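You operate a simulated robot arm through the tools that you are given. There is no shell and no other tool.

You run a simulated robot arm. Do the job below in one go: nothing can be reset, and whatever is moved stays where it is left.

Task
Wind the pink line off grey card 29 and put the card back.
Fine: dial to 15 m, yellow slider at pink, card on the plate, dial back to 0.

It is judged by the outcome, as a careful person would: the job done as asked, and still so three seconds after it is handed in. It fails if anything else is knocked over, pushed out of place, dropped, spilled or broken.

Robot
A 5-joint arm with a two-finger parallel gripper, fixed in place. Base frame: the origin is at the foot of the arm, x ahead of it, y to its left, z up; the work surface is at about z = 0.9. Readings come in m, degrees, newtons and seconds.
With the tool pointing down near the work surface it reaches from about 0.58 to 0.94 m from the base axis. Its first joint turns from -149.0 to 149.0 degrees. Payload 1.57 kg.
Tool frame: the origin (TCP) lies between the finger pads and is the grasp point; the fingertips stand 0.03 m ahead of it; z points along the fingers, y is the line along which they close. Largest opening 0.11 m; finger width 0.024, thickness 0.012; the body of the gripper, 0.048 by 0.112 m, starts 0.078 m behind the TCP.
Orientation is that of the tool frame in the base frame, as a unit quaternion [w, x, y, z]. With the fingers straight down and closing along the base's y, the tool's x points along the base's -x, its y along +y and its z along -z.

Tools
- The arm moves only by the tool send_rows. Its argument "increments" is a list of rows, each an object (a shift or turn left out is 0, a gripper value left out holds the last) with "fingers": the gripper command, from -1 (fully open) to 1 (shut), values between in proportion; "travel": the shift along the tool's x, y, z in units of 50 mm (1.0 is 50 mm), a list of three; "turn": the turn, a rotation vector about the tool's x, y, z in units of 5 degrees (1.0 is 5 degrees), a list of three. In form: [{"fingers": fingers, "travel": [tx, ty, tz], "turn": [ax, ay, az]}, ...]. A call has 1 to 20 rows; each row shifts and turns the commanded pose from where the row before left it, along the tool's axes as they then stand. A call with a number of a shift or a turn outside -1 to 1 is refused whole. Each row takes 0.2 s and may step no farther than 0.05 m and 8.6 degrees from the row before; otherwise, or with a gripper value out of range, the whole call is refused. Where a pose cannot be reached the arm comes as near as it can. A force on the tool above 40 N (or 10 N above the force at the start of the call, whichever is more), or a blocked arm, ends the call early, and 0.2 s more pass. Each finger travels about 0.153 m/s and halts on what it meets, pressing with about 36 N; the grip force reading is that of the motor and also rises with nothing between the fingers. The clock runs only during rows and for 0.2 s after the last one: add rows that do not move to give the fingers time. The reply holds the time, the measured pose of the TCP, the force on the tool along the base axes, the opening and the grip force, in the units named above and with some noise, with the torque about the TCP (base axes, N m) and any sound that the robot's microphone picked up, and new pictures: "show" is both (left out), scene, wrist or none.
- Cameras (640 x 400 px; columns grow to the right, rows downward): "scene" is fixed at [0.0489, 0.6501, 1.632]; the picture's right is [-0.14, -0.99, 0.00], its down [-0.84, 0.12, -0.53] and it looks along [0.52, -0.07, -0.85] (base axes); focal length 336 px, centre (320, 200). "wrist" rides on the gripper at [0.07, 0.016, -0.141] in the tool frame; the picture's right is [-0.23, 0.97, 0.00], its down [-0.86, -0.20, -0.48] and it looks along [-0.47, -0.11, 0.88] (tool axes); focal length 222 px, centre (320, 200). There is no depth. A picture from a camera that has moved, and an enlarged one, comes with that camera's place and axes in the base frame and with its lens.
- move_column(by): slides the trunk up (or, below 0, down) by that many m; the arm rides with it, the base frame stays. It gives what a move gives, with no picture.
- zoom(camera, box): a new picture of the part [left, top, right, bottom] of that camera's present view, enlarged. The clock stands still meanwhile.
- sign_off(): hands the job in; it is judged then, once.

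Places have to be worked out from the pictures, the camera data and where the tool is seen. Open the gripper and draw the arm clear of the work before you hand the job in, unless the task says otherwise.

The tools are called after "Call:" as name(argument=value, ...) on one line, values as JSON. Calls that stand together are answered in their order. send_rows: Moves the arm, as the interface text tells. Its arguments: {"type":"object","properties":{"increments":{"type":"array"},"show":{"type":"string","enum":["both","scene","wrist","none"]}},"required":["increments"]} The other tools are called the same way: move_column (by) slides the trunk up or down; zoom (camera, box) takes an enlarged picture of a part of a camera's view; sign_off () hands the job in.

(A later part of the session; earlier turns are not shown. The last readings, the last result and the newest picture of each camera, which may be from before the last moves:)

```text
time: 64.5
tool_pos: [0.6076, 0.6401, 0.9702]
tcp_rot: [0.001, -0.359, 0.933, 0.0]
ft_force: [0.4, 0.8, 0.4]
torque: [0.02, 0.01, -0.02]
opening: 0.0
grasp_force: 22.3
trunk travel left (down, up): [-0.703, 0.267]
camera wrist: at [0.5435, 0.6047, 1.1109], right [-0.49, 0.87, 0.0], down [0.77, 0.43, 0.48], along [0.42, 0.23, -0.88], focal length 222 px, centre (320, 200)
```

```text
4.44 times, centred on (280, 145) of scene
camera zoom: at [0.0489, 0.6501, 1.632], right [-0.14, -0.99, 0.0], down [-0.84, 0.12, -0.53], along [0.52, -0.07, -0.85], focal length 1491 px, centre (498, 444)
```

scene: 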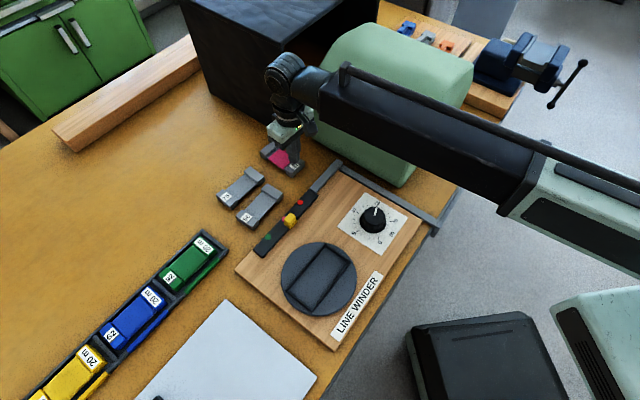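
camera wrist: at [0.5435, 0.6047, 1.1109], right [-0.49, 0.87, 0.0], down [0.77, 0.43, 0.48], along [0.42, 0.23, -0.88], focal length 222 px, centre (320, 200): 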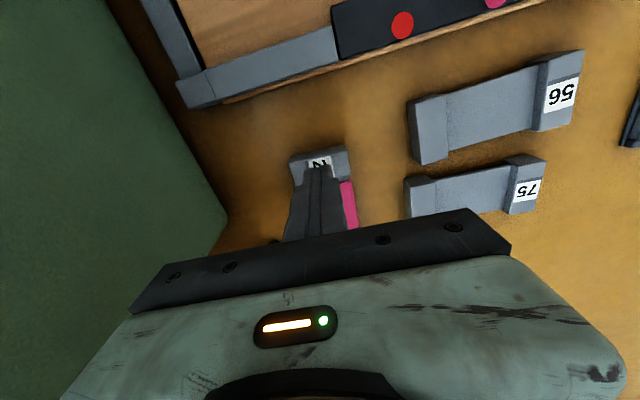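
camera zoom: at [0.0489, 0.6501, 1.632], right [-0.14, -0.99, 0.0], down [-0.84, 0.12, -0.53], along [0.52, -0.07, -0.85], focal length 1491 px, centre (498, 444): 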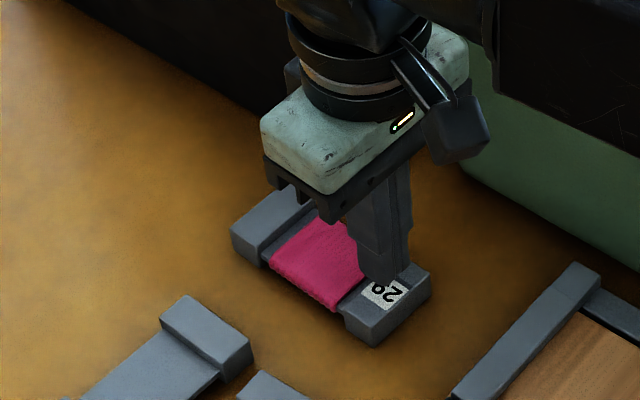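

The card slipped out and stayed exactly in place, so the grip was too shallow. I'll reopen, go 5 mm deeper than before (tips at about 0.905) and try again with a small test lift.

Call:
send_rows(increments=[{"fingers": 0.4}, {"fingers": 0}, {"fingers": -0.364}, {"fingers": -0.364}], show="none")

Call:
move_column(by=-0.0355)

Call:
send_rows(increments=[{"fingers": -0.1}, {"fingers": 0.1}, {"fingers": 0.4}, {"fingers": 1}, {"fingers": 1}, {"fingers": 1}], show="wrist")

Call:
move_column(by=0.01)

Call:
send_rows(increments=[{"fingers": 1}])

Call:
zoom(camera="scene", box=[220, 100, 340, 190])

```text
time: 65.5
tool_pos: [0.6072, 0.6403, 0.9688]
tcp_rot: [0.001, -0.36, 0.933, 0.0]
ft_force: [1.0, 0.5, 0.8]
torque: [-0.02, 0.02, -0.02]
opening: 0.0749
grasp_force: 0.1
trunk travel left (down, up): [-0.703, 0.267]
```

```text
time: 66.2
tool_pos: [0.6063, 0.6398, 0.9352]
tcp_rot: [0.001, -0.36, 0.933, 0.0]
ft_force: [0.2, 0.6, 0.2]
torque: [-0.02, -0.02, -0.01]
opening: 0.075
grasp_force: 0.0
trunk travel left (down, up): [-0.668, 0.302]
```

```text
time: 67.7
tool_pos: [0.607, 0.6407, 0.9342]
tcp_rot: [0.001, -0.359, 0.933, -0.001]
ft_force: [0.2, -0.6, 1.2]
torque: [0.02, -0.01, 0.02]
opening: 0.0534
grasp_force: 36.1
trunk travel left (down, up): [-0.668, 0.302]
camera wrist: at [0.5435, 0.6047, 1.0754], right [-0.49, 0.87, 0.0], down [0.77, 0.43, 0.48], along [0.42, 0.23, -0.88], focal length 222 px, centre (320, 200)
```

wrist: 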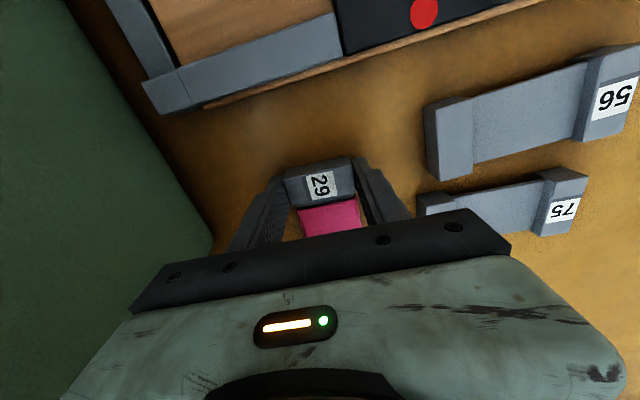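

```text
time: 68.2
tool_pos: [0.609, 0.6404, 0.944]
tcp_rot: [0.002, -0.36, 0.933, -0.001]
ft_force: [0.2, 0.7, 0.3]
torque: [0.0, 0.04, -0.01]
opening: 0.0531
grasp_force: 36.1
trunk travel left (down, up): [-0.678, 0.292]
```

```text
time: 68.6
tool_pos: [0.6077, 0.6397, 0.9448]
tcp_rot: [0.002, -0.359, 0.933, 0.0]
ft_force: [-0.9, 0.2, -0.1]
torque: [-0.01, 0.04, -0.01]
opening: 0.0528
grasp_force: 35.6
trunk travel left (down, up): [-0.678, 0.292]
camera wrist: at [0.5435, 0.6047, 1.0854], right [-0.49, 0.87, 0.0], down [0.77, 0.43, 0.48], along [0.42, 0.23, -0.88], focal length 222 px, centre (320, 200)
```

scene: 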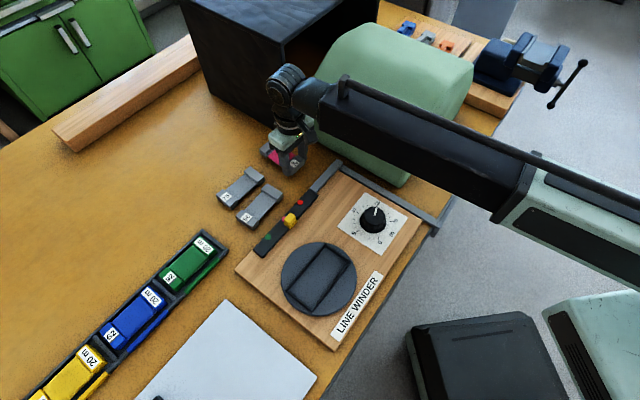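
wrist: 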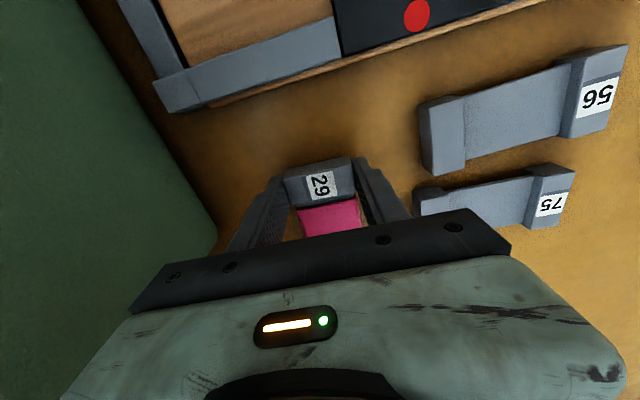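

```text
4.44 times, centred on (280, 145) of scene
camera zoom: at [0.0489, 0.6501, 1.632], right [-0.14, -0.99, 0.0], down [-0.84, 0.12, -0.53], along [0.52, -0.07, -0.85], focal length 1491 px, centre (498, 444)
```

zoom: 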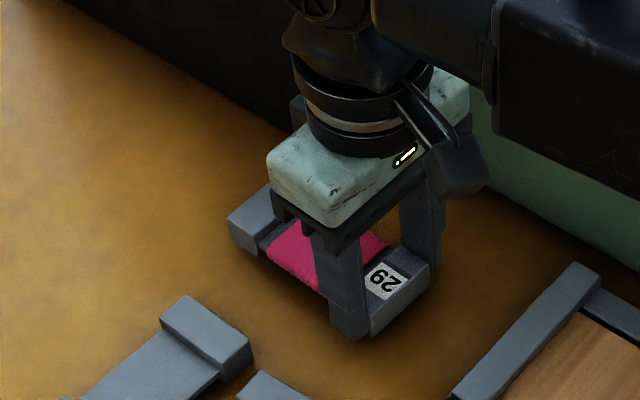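

The card now moves with the gripper. I'll lift 20 mm more and check for sag.

Call:
move_column(by=0.02)

Call:
send_rows(increments=[{"fingers": 1}, {"fingers": 1}])

Call:
zoom(camera="scene", box=[220, 100, 340, 190])

Call:
zoom(camera="wrist", box=[220, 105, 420, 230])

```text
time: 69.3
tool_pos: [0.6074, 0.6404, 0.9641]
tcp_rot: [0.002, -0.36, 0.933, -0.001]
ft_force: [-0.8, -0.3, -0.9]
torque: [-0.06, 0.02, 0.03]
opening: 0.053
grasp_force: 36.2
trunk travel left (down, up): [-0.698, 0.272]
```

```text
time: 69.9
tool_pos: [0.6088, 0.6399, 0.9649]
tcp_rot: [0.001, -0.36, 0.933, -0.001]
ft_force: [-0.1, 0.4, -0.3]
torque: [0.01, 0.01, 0.0]
opening: 0.0528
grasp_force: 35.5
trunk travel left (down, up): [-0.698, 0.272]
camera wrist: at [0.5435, 0.6047, 1.1054], right [-0.49, 0.87, 0.0], down [0.77, 0.43, 0.48], along [0.42, 0.23, -0.88], focal length 222 px, centre (320, 200)
```

scene: 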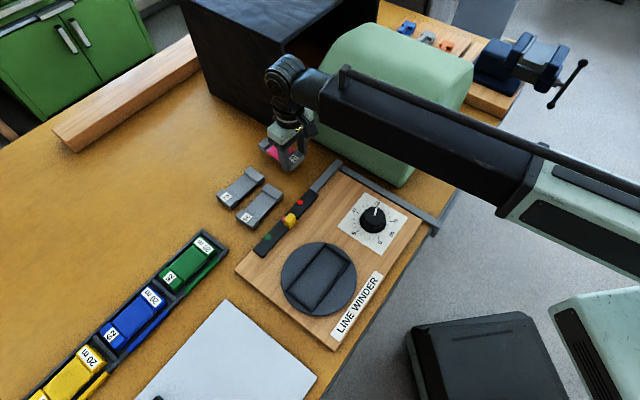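
wrist: 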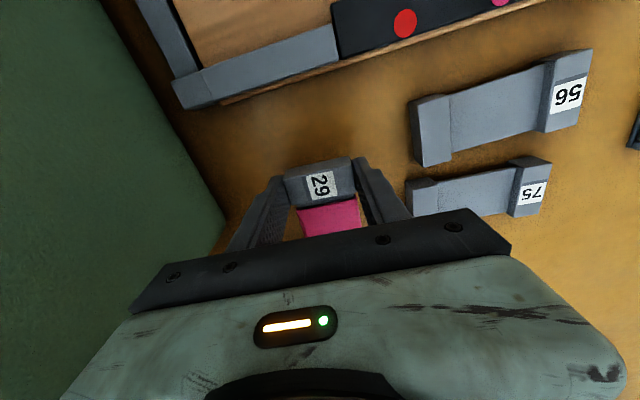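

```text
4.44 times, centred on (280, 145) of scene
camera zoom: at [0.0489, 0.6501, 1.632], right [-0.14, -0.99, 0.0], down [-0.84, 0.12, -0.53], along [0.52, -0.07, -0.85], focal length 1491 px, centre (498, 444)
```

zoom: 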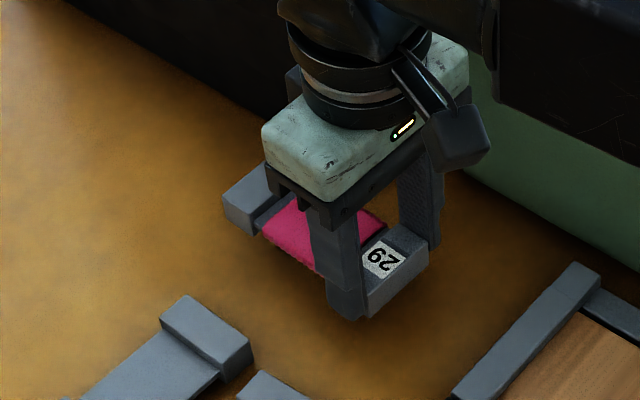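

```text
3.20 times, centred on (320, 168) of wrist
camera zoom: at [0.5435, 0.6047, 1.1054], right [-0.49, 0.87, 0.0], down [0.77, 0.43, 0.48], along [0.42, 0.23, -0.88], focal length 711 px, centre (320, 304)
```

zoom: 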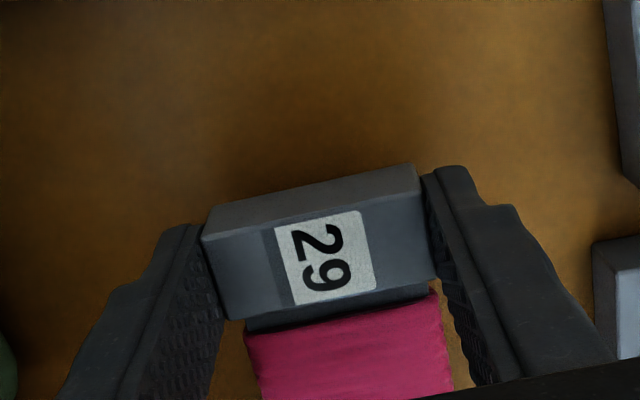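

The card is held level. I'll raise 0.1 m and carry it inward, clear of the green block and box, before turning.

Call:
move_column(by=0.1)

Call:
send_rows(increments=[{"fingers": 1, "travel": [0.4, 0.3, 0]}, {"travel": [0.6, 0.45, 0]}, {"travel": [0.6, 0.45, 0]}, {"travel": [0.6, 0.45, 0]}, {"travel": [0.6, 0.45, 0]}, {"travel": [0.5, 0.38, 0]}, {"travel": [0, 0, 0]}])

```text
time: 71.2
tool_pos: [0.6076, 0.6394, 1.0632]
tcp_rot: [0.001, -0.359, 0.933, -0.001]
ft_force: [-0.2, 0.1, -0.6]
torque: [-0.01, 0.06, -0.02]
opening: 0.0533
grasp_force: 36.2
trunk travel left (down, up): [-0.798, 0.172]
```

```text
time: 72.8
tool_pos: [0.3996, 0.6208, 1.0642]
tcp_rot: [0.001, -0.36, 0.933, -0.001]
ft_force: [-0.2, 0.3, -1.8]
torque: [0.0, 0.0, 0.03]
opening: 0.0531
grasp_force: 35.5
trunk travel left (down, up): [-0.798, 0.172]
camera wrist: at [0.3366, 0.5853, 1.2054], right [-0.49, 0.87, 0.0], down [0.77, 0.43, 0.48], along [0.42, 0.23, -0.88], focal length 222 px, centre (320, 200)
```

scene: 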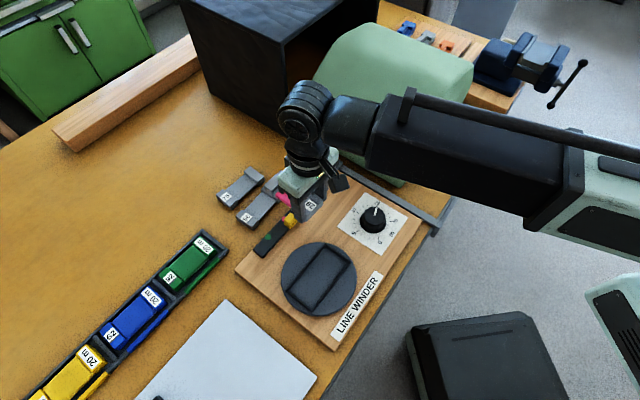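
wrist: 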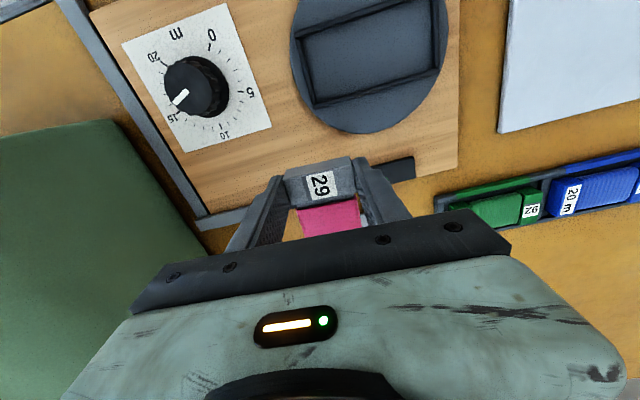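

From here the plate and its frame are in full view. I'll measure them closely.

Call:
zoom(camera="wrist", box=[280, 0, 460, 140])

Call:
zoom(camera="scene", box=[260, 225, 380, 325])

```text
2.86 times, centred on (370, 70) of wrist
camera zoom: at [0.3366, 0.5853, 1.2054], right [-0.49, 0.87, 0.0], down [0.77, 0.43, 0.48], along [0.42, 0.23, -0.88], focal length 635 px, centre (177, 571)
```

zoom: 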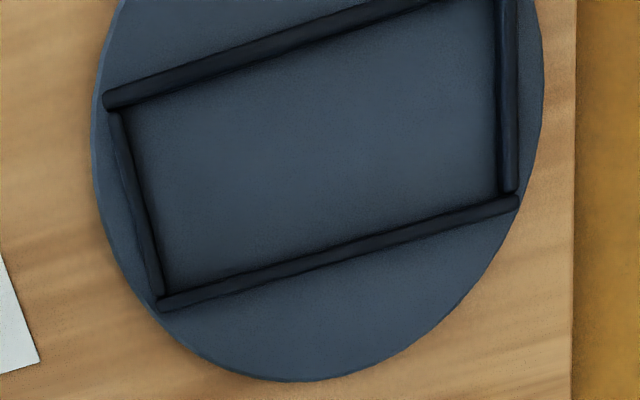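

```text
4.00 times, centred on (320, 275) of scene
camera zoom: at [0.0489, 0.6501, 1.632], right [-0.14, -0.99, 0.0], down [-0.84, 0.12, -0.53], along [0.52, -0.07, -0.85], focal length 1342 px, centre (320, -100)
```

zoom: 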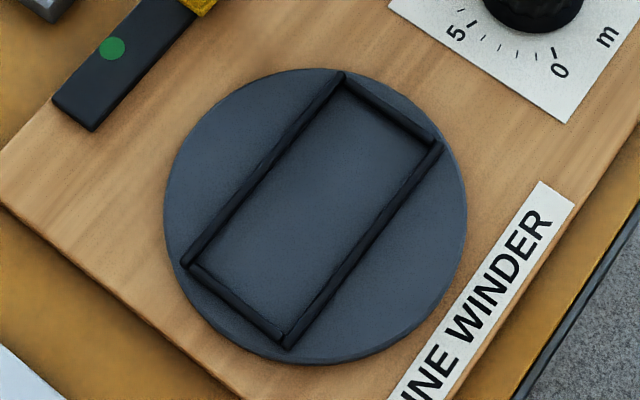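

The frame's inside is about 61×128 mm, centred near (0.2925, 0.6188), long axis at about 133.8°, so the card has 4 mm clearance. I'll turn the tool −91.6° so the card lines up.

Call:
send_rows(increments=[{"turn": [0, 0, -0.6]}, {"turn": [0, 0, -1]}, {"turn": [0, 0, -1]}, {"turn": [0, 0, -1]}, {"turn": [0, 0, -1]}, {"turn": [0, 0, -1]}, {"turn": [0, 0, -1]}, {"turn": [0, 0, -1]}, {"turn": [0, 0, -1]}, {"turn": [0, 0, -1]}, {"turn": [0, 0, -1]}, {"turn": [0, 0, -1]}, {"turn": [0, 0, -1]}, {"turn": [0, 0, -1]}, {"turn": [0, 0, -1]}, {"turn": [0, 0, -1]}, {"turn": [0, 0, -1]}, {"turn": [0, 0, -1]}, {"turn": [0, 0, -0.72]}], show="none")

Call:
send_rows(increments=[{"travel": [-0.25, 0.79, 0]}, {"travel": [-0.244, 0.784, 0]}, {"travel": [0, 0, 0]}])

Call:
zoom(camera="wrist", box=[220, 80, 420, 205])

Call:
zoom(camera="scene", box=[240, 190, 400, 320])

```text
time: 76.8
tool_pos: [0.4016, 0.6222, 1.0637]
tcp_rot: [-0.001, 0.92, -0.392, 0.001]
ft_force: [0.2, 0.3, -0.3]
torque: [-0.06, -0.01, -0.02]
opening: 0.0532
grasp_force: 36.2
trunk travel left (down, up): [-0.798, 0.172]
```

```text
time: 77.6
tool_pos: [0.3297, 0.5825, 1.0649]
tcp_rot: [0.0, 0.92, -0.392, 0.001]
ft_force: [-0.6, 0.7, -0.3]
torque: [0.0, -0.06, 0.0]
opening: 0.0532
grasp_force: 35.5
trunk travel left (down, up): [-0.798, 0.172]
camera wrist: at [0.3653, 0.5203, 1.2056], right [-0.86, -0.51, 0.0], down [-0.45, 0.76, 0.48], along [-0.24, 0.41, -0.88], focal length 222 px, centre (320, 200)
```

scene: 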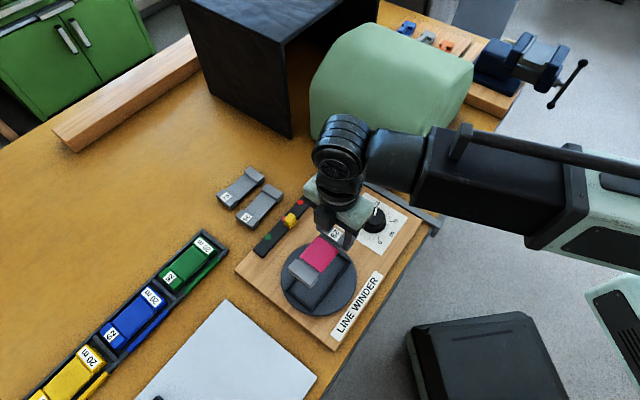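
wrist: 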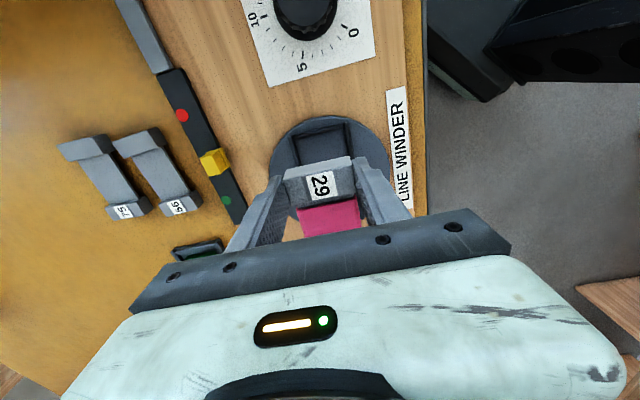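

```text
3.20 times, centred on (320, 142) of wrist
camera zoom: at [0.3653, 0.5203, 1.2056], right [-0.86, -0.51, 0.0], down [-0.45, 0.76, 0.48], along [-0.24, 0.41, -0.88], focal length 711 px, centre (320, 384)
```

zoom: 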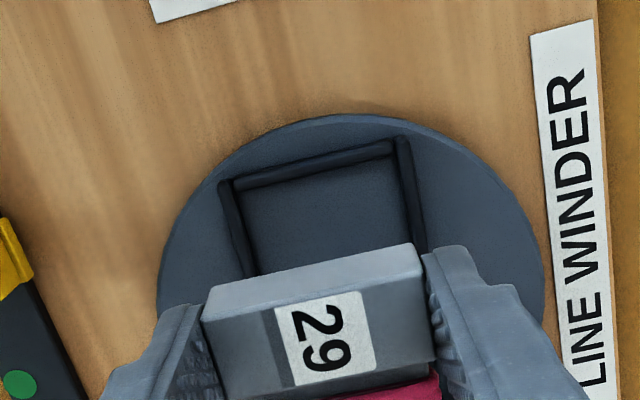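

```text
3.08 times, centred on (320, 255) of scene
camera zoom: at [0.0489, 0.6501, 1.632], right [-0.14, -0.99, 0.0], down [-0.84, 0.12, -0.53], along [0.52, -0.07, -0.85], focal length 1032 px, centre (320, 31)
```

zoom: 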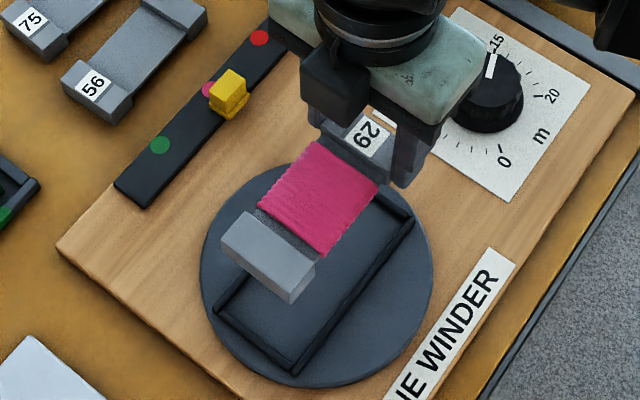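

The card is a few mm off lengthwise and about 1° in yaw. I'll correct by −4.2 mm in x, +1.2 mm in y and +1°, then lower 70 mm and re-check above the frame.

Call:
send_rows(increments=[{"travel": [-0.084, 0.024, 0], "turn": [0, 0, 0.2]}, {"travel": [0, 0, 0]}], show="none")

Call:
move_column(by=-0.07)

Call:
send_rows(increments=[{"travel": [0, 0, 0]}])

Call:
zoom(camera="wrist", box=[220, 80, 420, 205])

Call:
zoom(camera="scene", box=[260, 220, 380, 320])

```text
time: 78.2
tool_pos: [0.3249, 0.5858, 1.0641]
tcp_rot: [0.0, 0.916, -0.4, 0.002]
ft_force: [0.8, 0.0, -1.0]
torque: [0.0, 0.01, 0.01]
opening: 0.0528
grasp_force: 36.4
trunk travel left (down, up): [-0.798, 0.172]
```

```text
time: 79.3
tool_pos: [0.3257, 0.5848, 0.9947]
tcp_rot: [0.0, 0.917, -0.4, 0.001]
ft_force: [-0.6, -0.1, -1.1]
torque: [0.01, 0.0, 0.04]
opening: 0.0529
grasp_force: 36.4
trunk travel left (down, up): [-0.728, 0.242]
```

```text
time: 79.7
tool_pos: [0.3249, 0.5852, 0.9934]
tcp_rot: [0.0, 0.916, -0.401, 0.0]
ft_force: [0.0, -0.5, -0.9]
torque: [-0.02, -0.01, -0.02]
opening: 0.0531
grasp_force: 35.8
trunk travel left (down, up): [-0.728, 0.242]
camera wrist: at [0.3597, 0.5222, 1.1357], right [-0.87, -0.5, 0.0], down [-0.44, 0.76, 0.48], along [-0.24, 0.42, -0.88], focal length 222 px, centre (320, 200)
```

scene: 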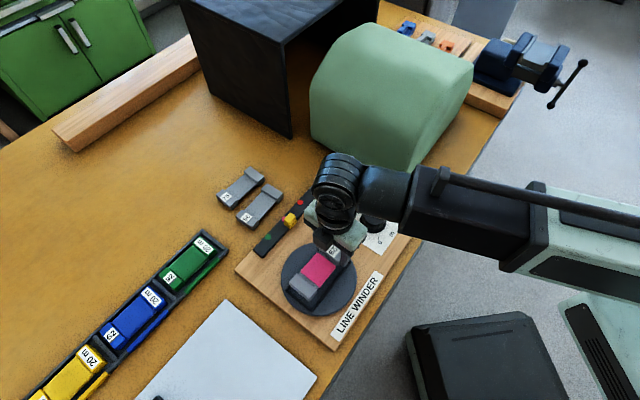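
wrist: 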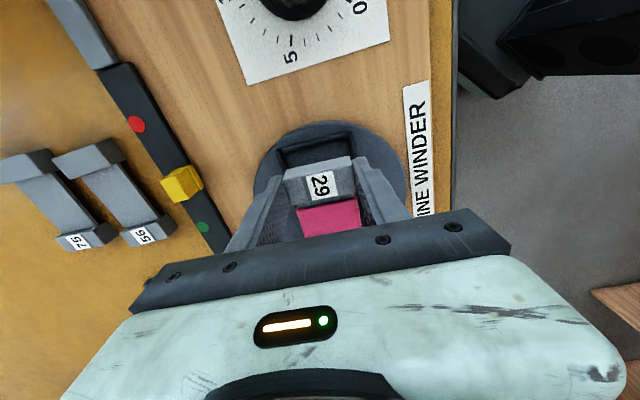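

```text
3.20 times, centred on (320, 142) of wrist
camera zoom: at [0.3597, 0.5222, 1.1357], right [-0.87, -0.5, 0.0], down [-0.44, 0.76, 0.48], along [-0.24, 0.42, -0.88], focal length 711 px, centre (320, 384)
```

zoom: 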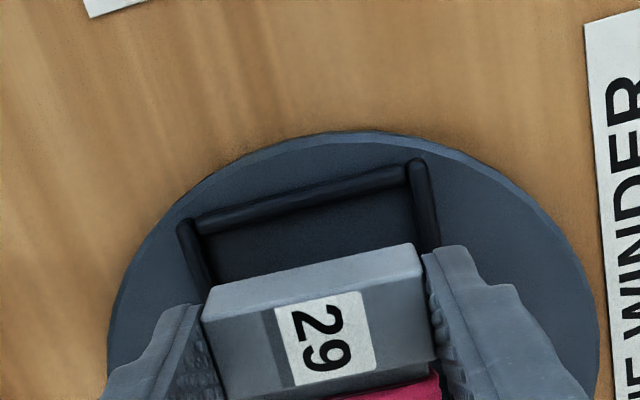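

```text
4.00 times, centred on (320, 270) of scene
camera zoom: at [0.0489, 0.6501, 1.632], right [-0.14, -0.99, 0.0], down [-0.84, 0.12, -0.53], along [0.52, -0.07, -0.85], focal length 1342 px, centre (320, -80)
```

zoom: 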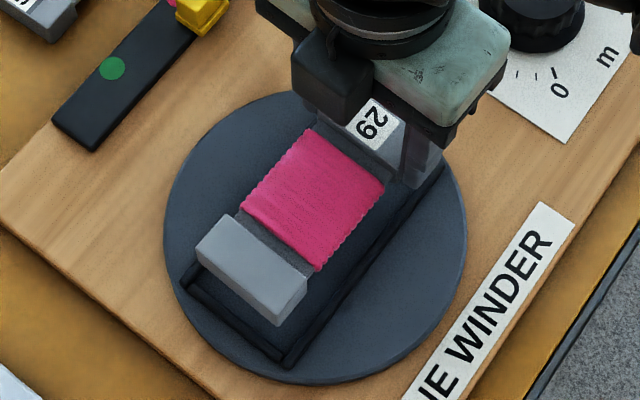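

Near-end gap is about 6 mm and far-end about 2 mm, so I'll shift 2 mm back toward the dial side and lower 22 mm, to just above the rims.

Call:
send_rows(increments=[{"travel": [0.04, 0, 0]}, {"travel": [0, 0, 0]}], show="none")

Call:
move_column(by=-0.021)

Call:
send_rows(increments=[{"travel": [0, 0, 0]}])

Call:
zoom(camera="wrist", box=[220, 80, 420, 205])

Call:
zoom(camera="scene", box=[270, 230, 370, 310])

```text
time: 80.3
tool_pos: [0.3266, 0.5833, 0.9935]
tcp_rot: [0.0, 0.916, -0.4, 0.002]
ft_force: [-0.3, -0.2, -1.2]
torque: [-0.02, -0.03, -0.02]
opening: 0.0531
grasp_force: 35.4
trunk travel left (down, up): [-0.728, 0.242]
```

```text
time: 81.0
tool_pos: [0.327, 0.5831, 0.9737]
tcp_rot: [-0.001, 0.916, -0.401, 0.001]
ft_force: [0.3, 0.3, -0.6]
torque: [0.0, -0.04, -0.04]
opening: 0.0531
grasp_force: 36.1
trunk travel left (down, up): [-0.707, 0.263]
```

```text
time: 81.4
tool_pos: [0.3266, 0.5835, 0.9739]
tcp_rot: [-0.001, 0.916, -0.4, 0.001]
ft_force: [0.3, -0.2, -0.6]
torque: [-0.04, -0.01, 0.03]
opening: 0.053
grasp_force: 36.3
trunk travel left (down, up): [-0.707, 0.263]
camera wrist: at [0.361, 0.5207, 1.1147], right [-0.87, -0.5, 0.0], down [-0.44, 0.76, 0.48], along [-0.24, 0.42, -0.88], focal length 222 px, centre (320, 200)
```

scene: 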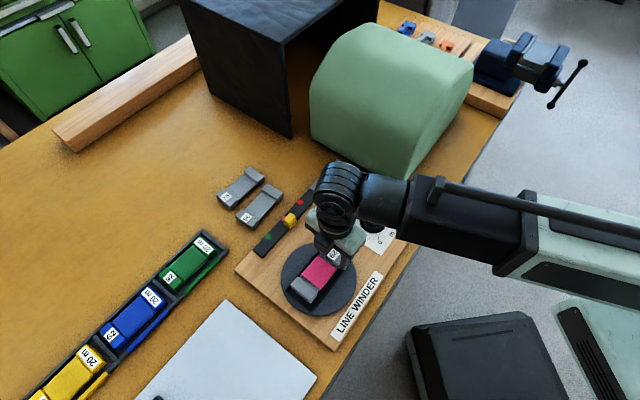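
wrist: 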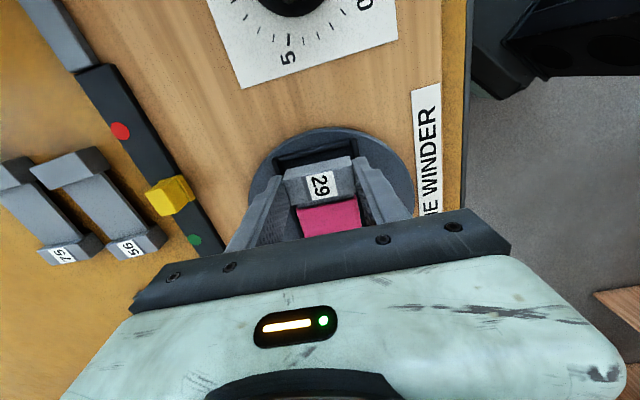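

```text
3.20 times, centred on (320, 142) of wrist
camera zoom: at [0.361, 0.5207, 1.1147], right [-0.87, -0.5, 0.0], down [-0.44, 0.76, 0.48], along [-0.24, 0.42, -0.88], focal length 711 px, centre (320, 384)
```

zoom: 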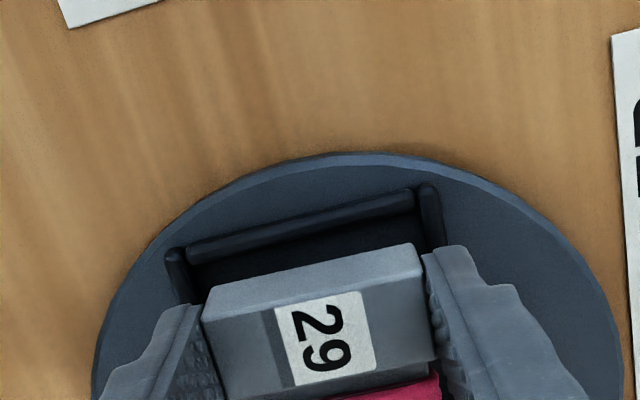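

```text
5.00 times, centred on (320, 270) of scene
camera zoom: at [0.0489, 0.6501, 1.632], right [-0.14, -0.99, 0.0], down [-0.84, 0.12, -0.53], along [0.52, -0.07, -0.85], focal length 1678 px, centre (320, -150)
```

zoom: 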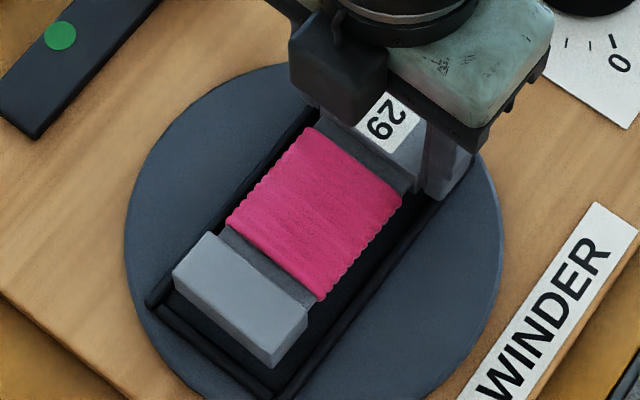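

I'll zoom tighter on both ends to judge the gaps.

Call:
zoom(camera="scene", box=[280, 270, 344, 310])

Call:
zoom(camera="wrist", box=[260, 120, 380, 195])

Call:
zoom(camera="scene", box=[312, 235, 376, 275])

```text
10.00 times, centred on (312, 290) of scene
camera zoom: at [0.0489, 0.6501, 1.632], right [-0.14, -0.99, 0.0], down [-0.84, 0.12, -0.53], along [0.52, -0.07, -0.85], focal length 3356 px, centre (400, -700)
```

zoom: 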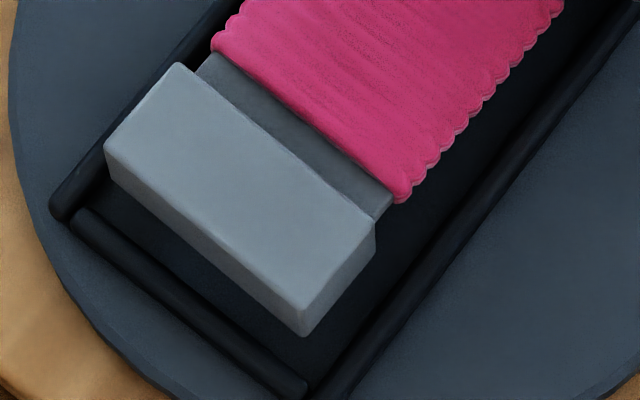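

```text
5.33 times, centred on (320, 158) of wrist
camera zoom: at [0.361, 0.5207, 1.1147], right [-0.87, -0.5, 0.0], down [-0.44, 0.76, 0.48], along [-0.24, 0.42, -0.88], focal length 1185 px, centre (320, 427)
```

zoom: 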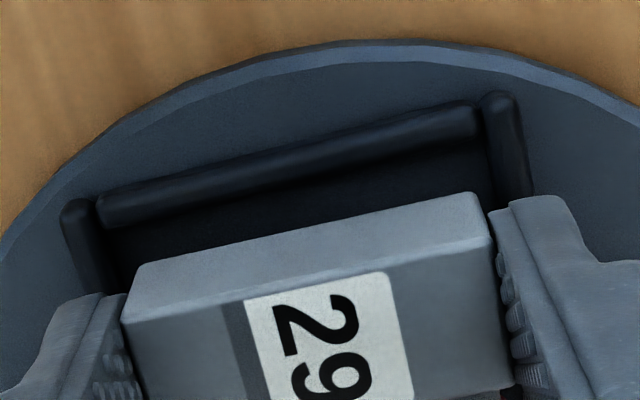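

```text
10.00 times, centred on (344, 255) of scene
camera zoom: at [0.0489, 0.6501, 1.632], right [-0.14, -0.99, 0.0], down [-0.84, 0.12, -0.53], along [0.52, -0.07, -0.85], focal length 3356 px, centre (80, -350)
```

zoom: 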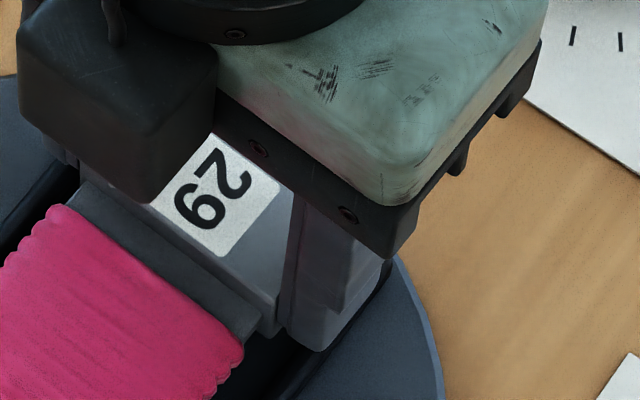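

The ends show the card is yawed: the far end leans about 4 mm to the slider side. The frame's axis is really about 135°, so I'll turn −2.2° and nudge −0.6 mm in y, then re-check.

Call:
send_rows(increments=[{"travel": [0, -0.012, 0], "turn": [0, 0, -0.44]}, {"travel": [0, 0, 0]}])

Call:
zoom(camera="scene", box=[280, 270, 344, 310])

Call:
zoom(camera="wrist", box=[260, 120, 380, 195])

```text
time: 82.0
tool_pos: [0.3272, 0.5836, 0.9738]
tcp_rot: [-0.001, 0.924, -0.382, 0.001]
ft_force: [0.1, 0.3, -0.6]
torque: [0.01, 0.0, 0.01]
opening: 0.053
grasp_force: 35.8
trunk travel left (down, up): [-0.707, 0.263]
camera wrist: at [0.364, 0.5228, 1.1146], right [-0.85, -0.53, 0.0], down [-0.47, 0.75, 0.48], along [-0.25, 0.41, -0.88], focal length 222 px, centre (320, 200)
```

scene: 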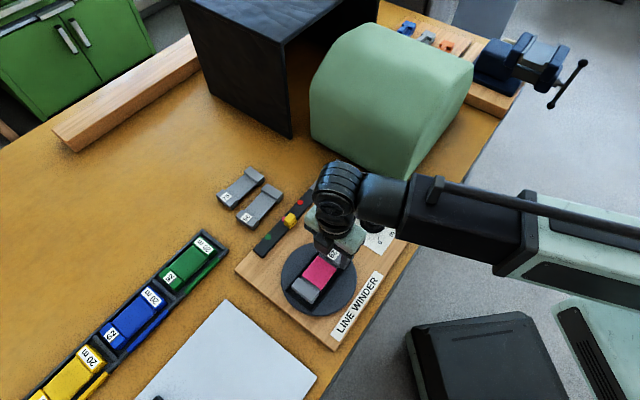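
wrist: 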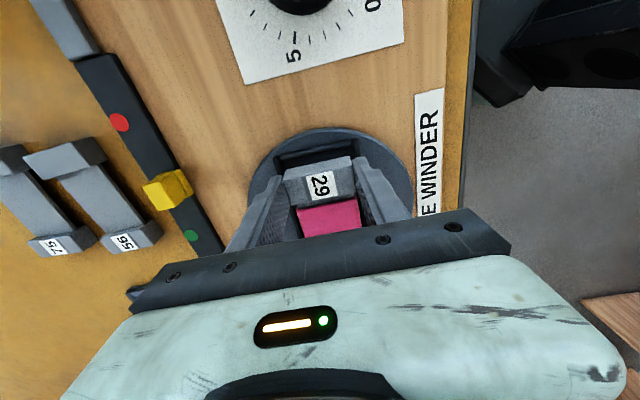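

```text
10.00 times, centred on (312, 290) of scene
camera zoom: at [0.0489, 0.6501, 1.632], right [-0.14, -0.99, 0.0], down [-0.84, 0.12, -0.53], along [0.52, -0.07, -0.85], focal length 3356 px, centre (400, -700)
```

zoom: 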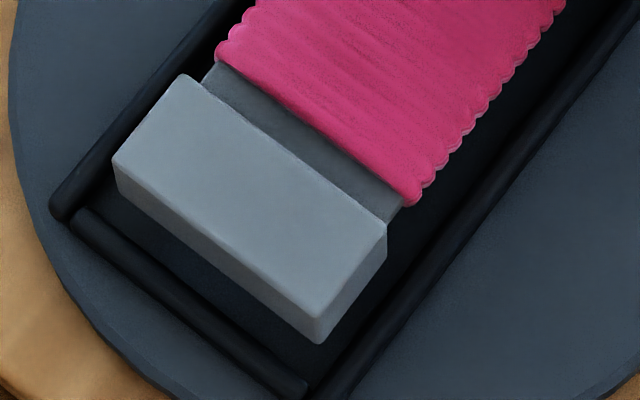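

```text
5.33 times, centred on (320, 158) of wrist
camera zoom: at [0.364, 0.5228, 1.1146], right [-0.85, -0.53, 0.0], down [-0.47, 0.75, 0.48], along [-0.25, 0.41, -0.88], focal length 1185 px, centre (320, 427)
```

zoom: 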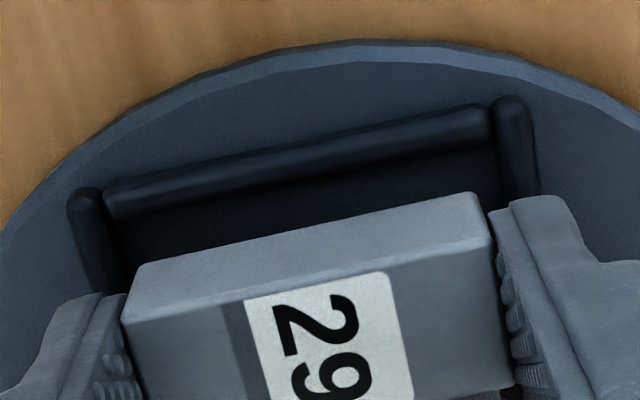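

Now parallel, with the card about 1.5 mm to the slider side. I'll nudge it and lower in small steps, watching the force.

Call:
send_rows(increments=[{"travel": [0.014, 0.026, 0]}, {"travel": [0, 0, 0]}], show="none")

Call:
move_column(by=-0.005)

Call:
send_rows(increments=[{"travel": [0, 0, 0]}])

Call:
zoom(camera="scene", box=[280, 240, 376, 310])

Call:
zoom(camera="wrist", box=[260, 120, 380, 195])

```text
time: 82.6
tool_pos: [0.3273, 0.5812, 0.9724]
tcp_rot: [0.0, 0.924, -0.383, 0.001]
ft_force: [0.2, 0.1, 0.0]
torque: [-0.04, -0.02, -0.01]
opening: 0.0531
grasp_force: 36.4
trunk travel left (down, up): [-0.707, 0.263]
```

```text
time: 83.1
tool_pos: [0.3279, 0.5815, 0.968]
tcp_rot: [0.0, 0.924, -0.382, 0.0]
ft_force: [-0.4, 0.9, -0.4]
torque: [-0.01, -0.01, 0.01]
opening: 0.0528
grasp_force: 36.4
trunk travel left (down, up): [-0.702, 0.268]
```

```text
time: 83.5
tool_pos: [0.328, 0.5814, 0.9686]
tcp_rot: [0.0, 0.924, -0.383, 0.001]
ft_force: [0.6, 1.1, -1.1]
torque: [-0.04, 0.0, 0.0]
opening: 0.0529
grasp_force: 35.9
trunk travel left (down, up): [-0.702, 0.268]
camera wrist: at [0.3637, 0.521, 1.1097], right [-0.85, -0.53, 0.0], down [-0.47, 0.75, 0.48], along [-0.25, 0.41, -0.88], focal length 222 px, centre (320, 200)
```

scene: 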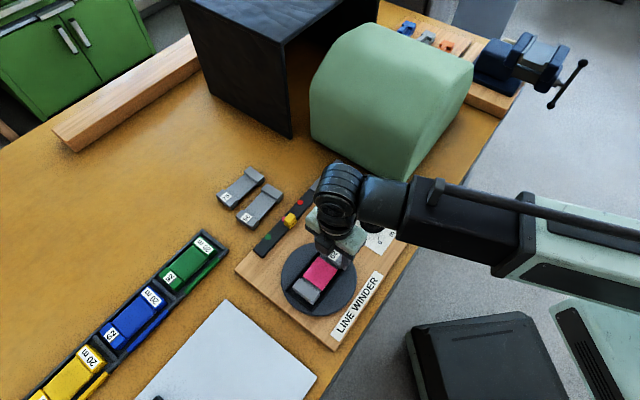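
wrist: 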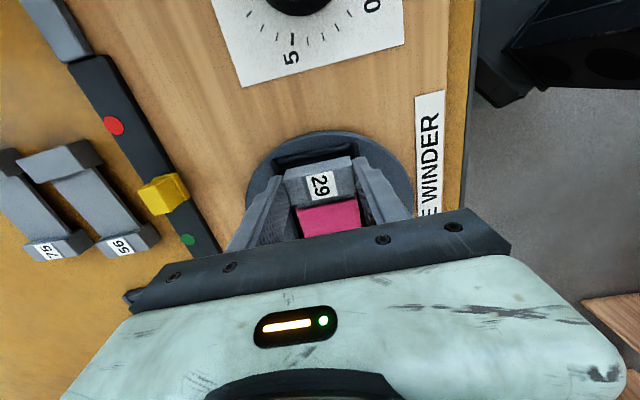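

```text
5.71 times, centred on (328, 275) of scene
camera zoom: at [0.0489, 0.6501, 1.632], right [-0.14, -0.99, 0.0], down [-0.84, 0.12, -0.53], along [0.52, -0.07, -0.85], focal length 1918 px, centre (274, -229)
```

zoom: 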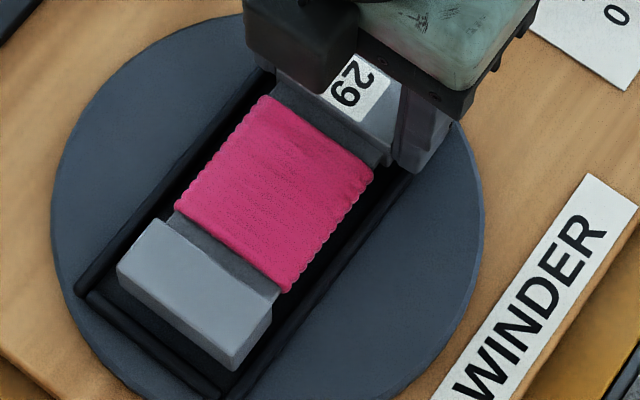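

```text
5.33 times, centred on (320, 158) of wrist
camera zoom: at [0.3637, 0.521, 1.1097], right [-0.85, -0.53, 0.0], down [-0.47, 0.75, 0.48], along [-0.25, 0.41, -0.88], focal length 1185 px, centre (320, 427)
```

zoom: 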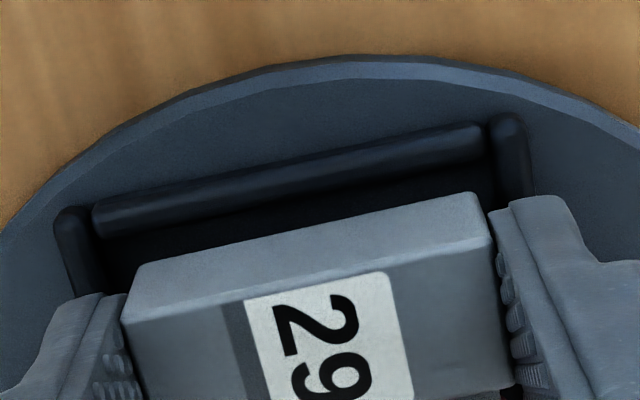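

Well centred now. I'll keep lowering in 4 mm and 3 mm steps, looking for first contact.

Call:
move_column(by=-0.004)

Call:
move_column(by=-0.003)

Call:
zoom(camera="scene", box=[280, 240, 376, 310])

Call:
zoom(camera="wrist", box=[260, 120, 380, 195])

```text
time: 84.1
tool_pos: [0.3275, 0.5816, 0.9641]
tcp_rot: [0.0, 0.924, -0.383, 0.0]
ft_force: [0.5, -1.0, -1.1]
torque: [-0.02, -0.03, 0.01]
opening: 0.053
grasp_force: 35.7
trunk travel left (down, up): [-0.698, 0.272]
```

```text
time: 84.5
tool_pos: [0.327, 0.5821, 0.9638]
tcp_rot: [-0.003, 0.924, -0.383, 0.001]
ft_force: [-1.8, -1.5, 18.3]
torque: [-0.44, 0.46, 0.11]
opening: 0.0529
grasp_force: 36.1
trunk travel left (down, up): [-0.696, 0.274]
stopped: the force on the tool passed its limit at 49 N (the readings are from after the stop); the commanded pose is now the measured one
```

```text
5.71 times, centred on (328, 275) of scene
camera zoom: at [0.0489, 0.6501, 1.632], right [-0.14, -0.99, 0.0], down [-0.84, 0.12, -0.53], along [0.52, -0.07, -0.85], focal length 1918 px, centre (274, -229)
```

zoom: 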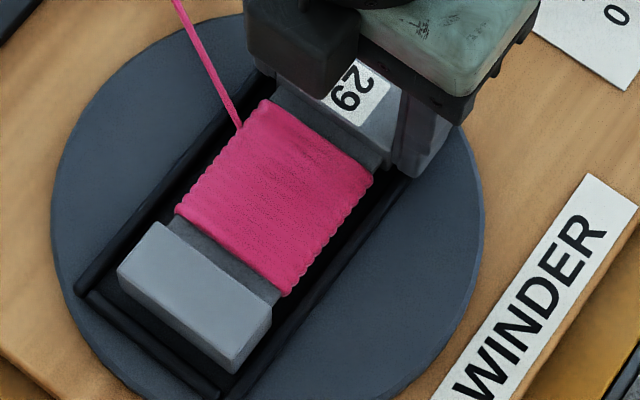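

```text
5.33 times, centred on (320, 158) of wrist
camera zoom: at [0.3633, 0.5203, 1.1052], right [-0.85, -0.53, 0.0], down [-0.46, 0.74, 0.48], along [-0.25, 0.41, -0.88], focal length 1185 px, centre (320, 427)
```

zoom: 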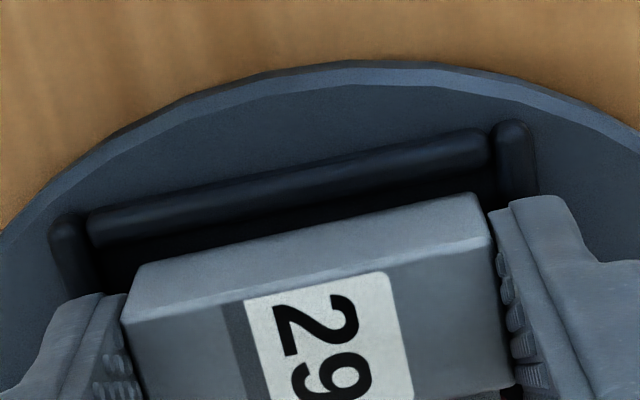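

Contact was felt, and the winder has taken up the line: a pink strand now runs to the slider. I'll ease off 1 mm and open the fingers gently.

Call:
move_column(by=0.001)

Call:
send_rows(increments=[{"fingers": 0}, {"fingers": -0.2}, {"fingers": -0.3}, {"fingers": -0.3}])

Call:
zoom(camera="scene", box=[280, 190, 376, 310])

Call:
zoom(camera="wrist", box=[200, 90, 440, 240])

```text
time: 85.0
tool_pos: [0.327, 0.5824, 0.9639]
tcp_rot: [-0.002, 0.924, -0.383, 0.001]
ft_force: [-0.8, -4.7, 3.2]
torque: [-0.25, 0.11, 0.18]
opening: 0.053
grasp_force: 36.1
trunk travel left (down, up): [-0.697, 0.273]
```

```text
time: 86.0
tool_pos: [0.3277, 0.5832, 0.9641]
tcp_rot: [-0.001, 0.924, -0.383, 0.001]
ft_force: [-1.6, 12.6, 19.2]
torque: [-0.07, 0.62, -0.32]
opening: 0.0649
grasp_force: 0.0
trunk travel left (down, up): [-0.697, 0.273]
camera wrist: at [0.3632, 0.5218, 1.1053], right [-0.85, -0.53, -0.01], down [-0.46, 0.74, 0.48], along [-0.25, 0.41, -0.88], focal length 222 px, centre (320, 200)
```

scene: 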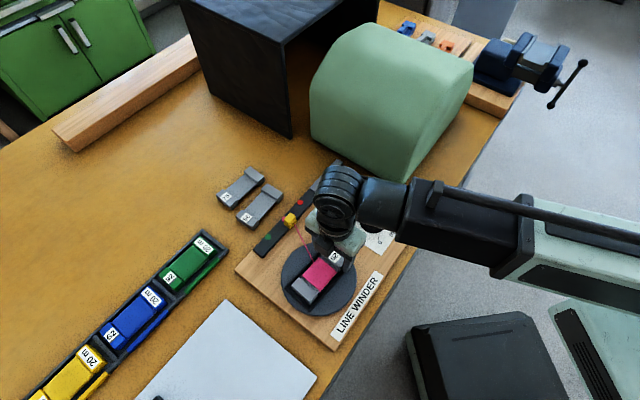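
wrist: 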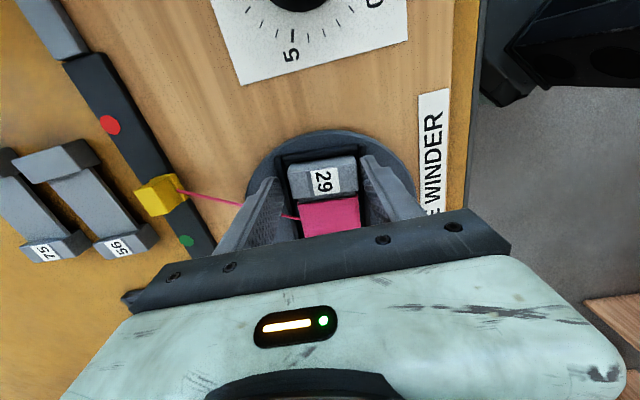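

```text
3.33 times, centred on (328, 250) of scene
camera zoom: at [0.0489, 0.6501, 1.632], right [-0.14, -0.99, 0.0], down [-0.84, 0.12, -0.53], along [0.52, -0.07, -0.85], focal length 1118 px, centre (293, 33)
```

zoom: 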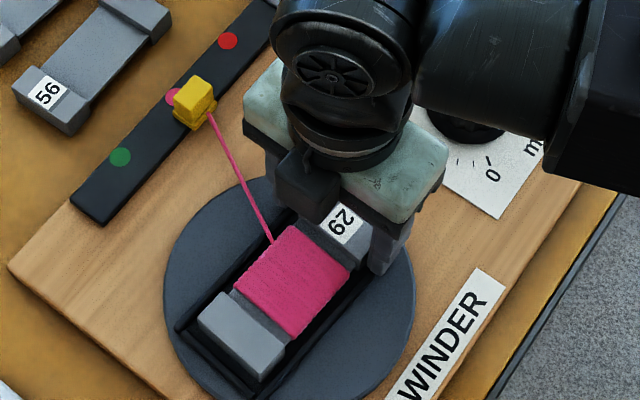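

```text
2.67 times, centred on (320, 165) of wrist
camera zoom: at [0.3632, 0.5218, 1.1053], right [-0.85, -0.53, -0.01], down [-0.46, 0.74, 0.48], along [-0.25, 0.41, -0.88], focal length 592 px, centre (320, 293)
```

zoom: 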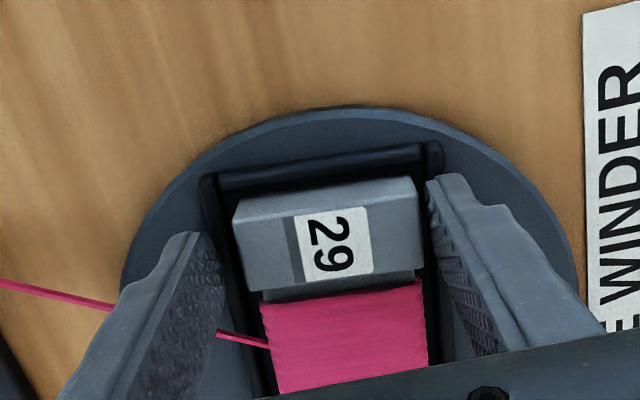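

The card has dropped into the frame. I'll lift straight up and clear, then check that it's seated.

Call:
move_column(by=0.02)

Call:
move_column(by=0.08)

Call:
send_rows(increments=[{"fingers": -0.3}])

Call:
zoom(camera="scene", box=[270, 190, 390, 310])

Call:
zoom(camera="wrist", box=[200, 90, 440, 240])

```text
time: 86.7
tool_pos: [0.327, 0.5832, 0.9831]
tcp_rot: [-0.003, 0.924, -0.383, 0.001]
ft_force: [0.2, -0.1, 0.9]
torque: [-0.02, 0.05, 0.02]
opening: 0.0717
grasp_force: 0.0
trunk travel left (down, up): [-0.717, 0.253]
```

```text
time: 87.8
tool_pos: [0.3276, 0.5827, 1.0636]
tcp_rot: [-0.002, 0.924, -0.383, 0.001]
ft_force: [-0.2, 0.1, -0.2]
torque: [0.0, 0.02, 0.02]
opening: 0.0717
grasp_force: 0.1
trunk travel left (down, up): [-0.797, 0.173]
```

```text
time: 88.2
tool_pos: [0.3278, 0.5821, 1.0645]
tcp_rot: [-0.002, 0.924, -0.383, 0.001]
ft_force: [0.5, 0.9, -0.1]
torque: [-0.01, 0.02, -0.04]
opening: 0.0715
grasp_force: 0.1
trunk travel left (down, up): [-0.797, 0.173]
camera wrist: at [0.364, 0.5215, 1.205], right [-0.85, -0.53, 0.0], down [-0.46, 0.74, 0.48], along [-0.25, 0.41, -0.88], focal length 222 px, centre (320, 200)
```

scene: 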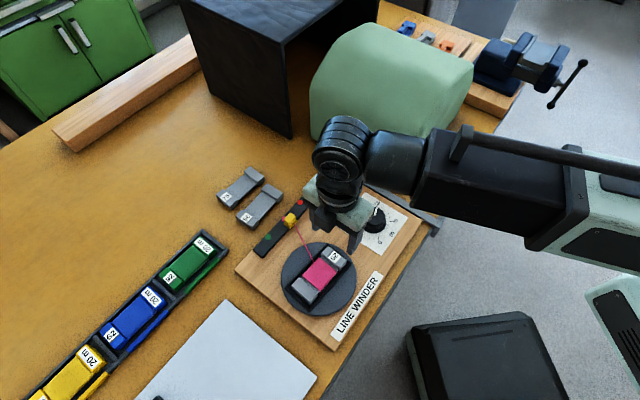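
wrist: 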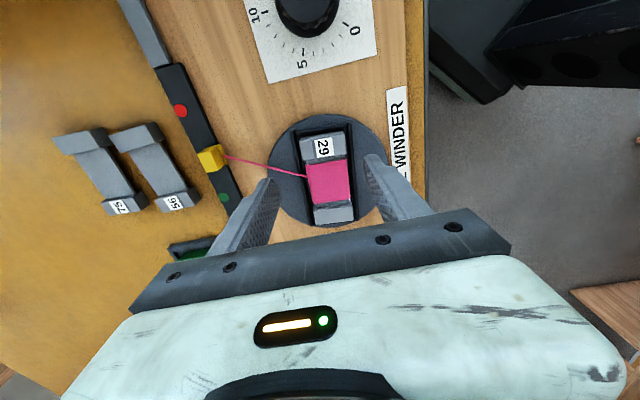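

```text
3.33 times, centred on (330, 250) of scene
camera zoom: at [0.0489, 0.6501, 1.632], right [-0.14, -0.99, 0.0], down [-0.84, 0.12, -0.53], along [0.52, -0.07, -0.85], focal length 1118 px, centre (287, 33)
```

zoom: 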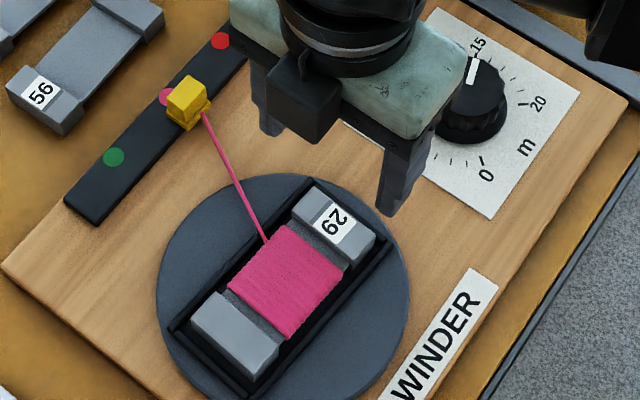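

```text
2.67 times, centred on (320, 165) of wrist
camera zoom: at [0.364, 0.5215, 1.205], right [-0.85, -0.53, 0.0], down [-0.46, 0.74, 0.48], along [-0.25, 0.41, -0.88], focal length 592 px, centre (320, 293)
```

zoom: 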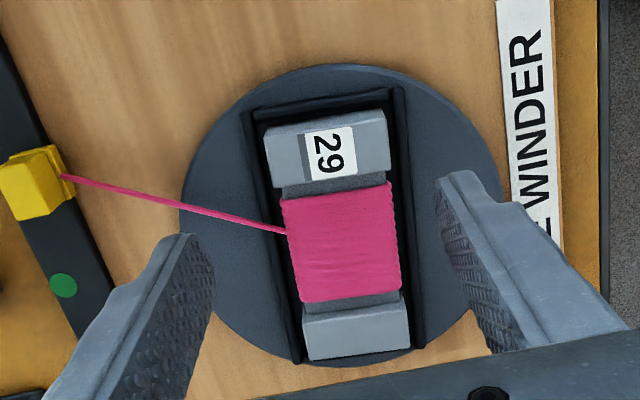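

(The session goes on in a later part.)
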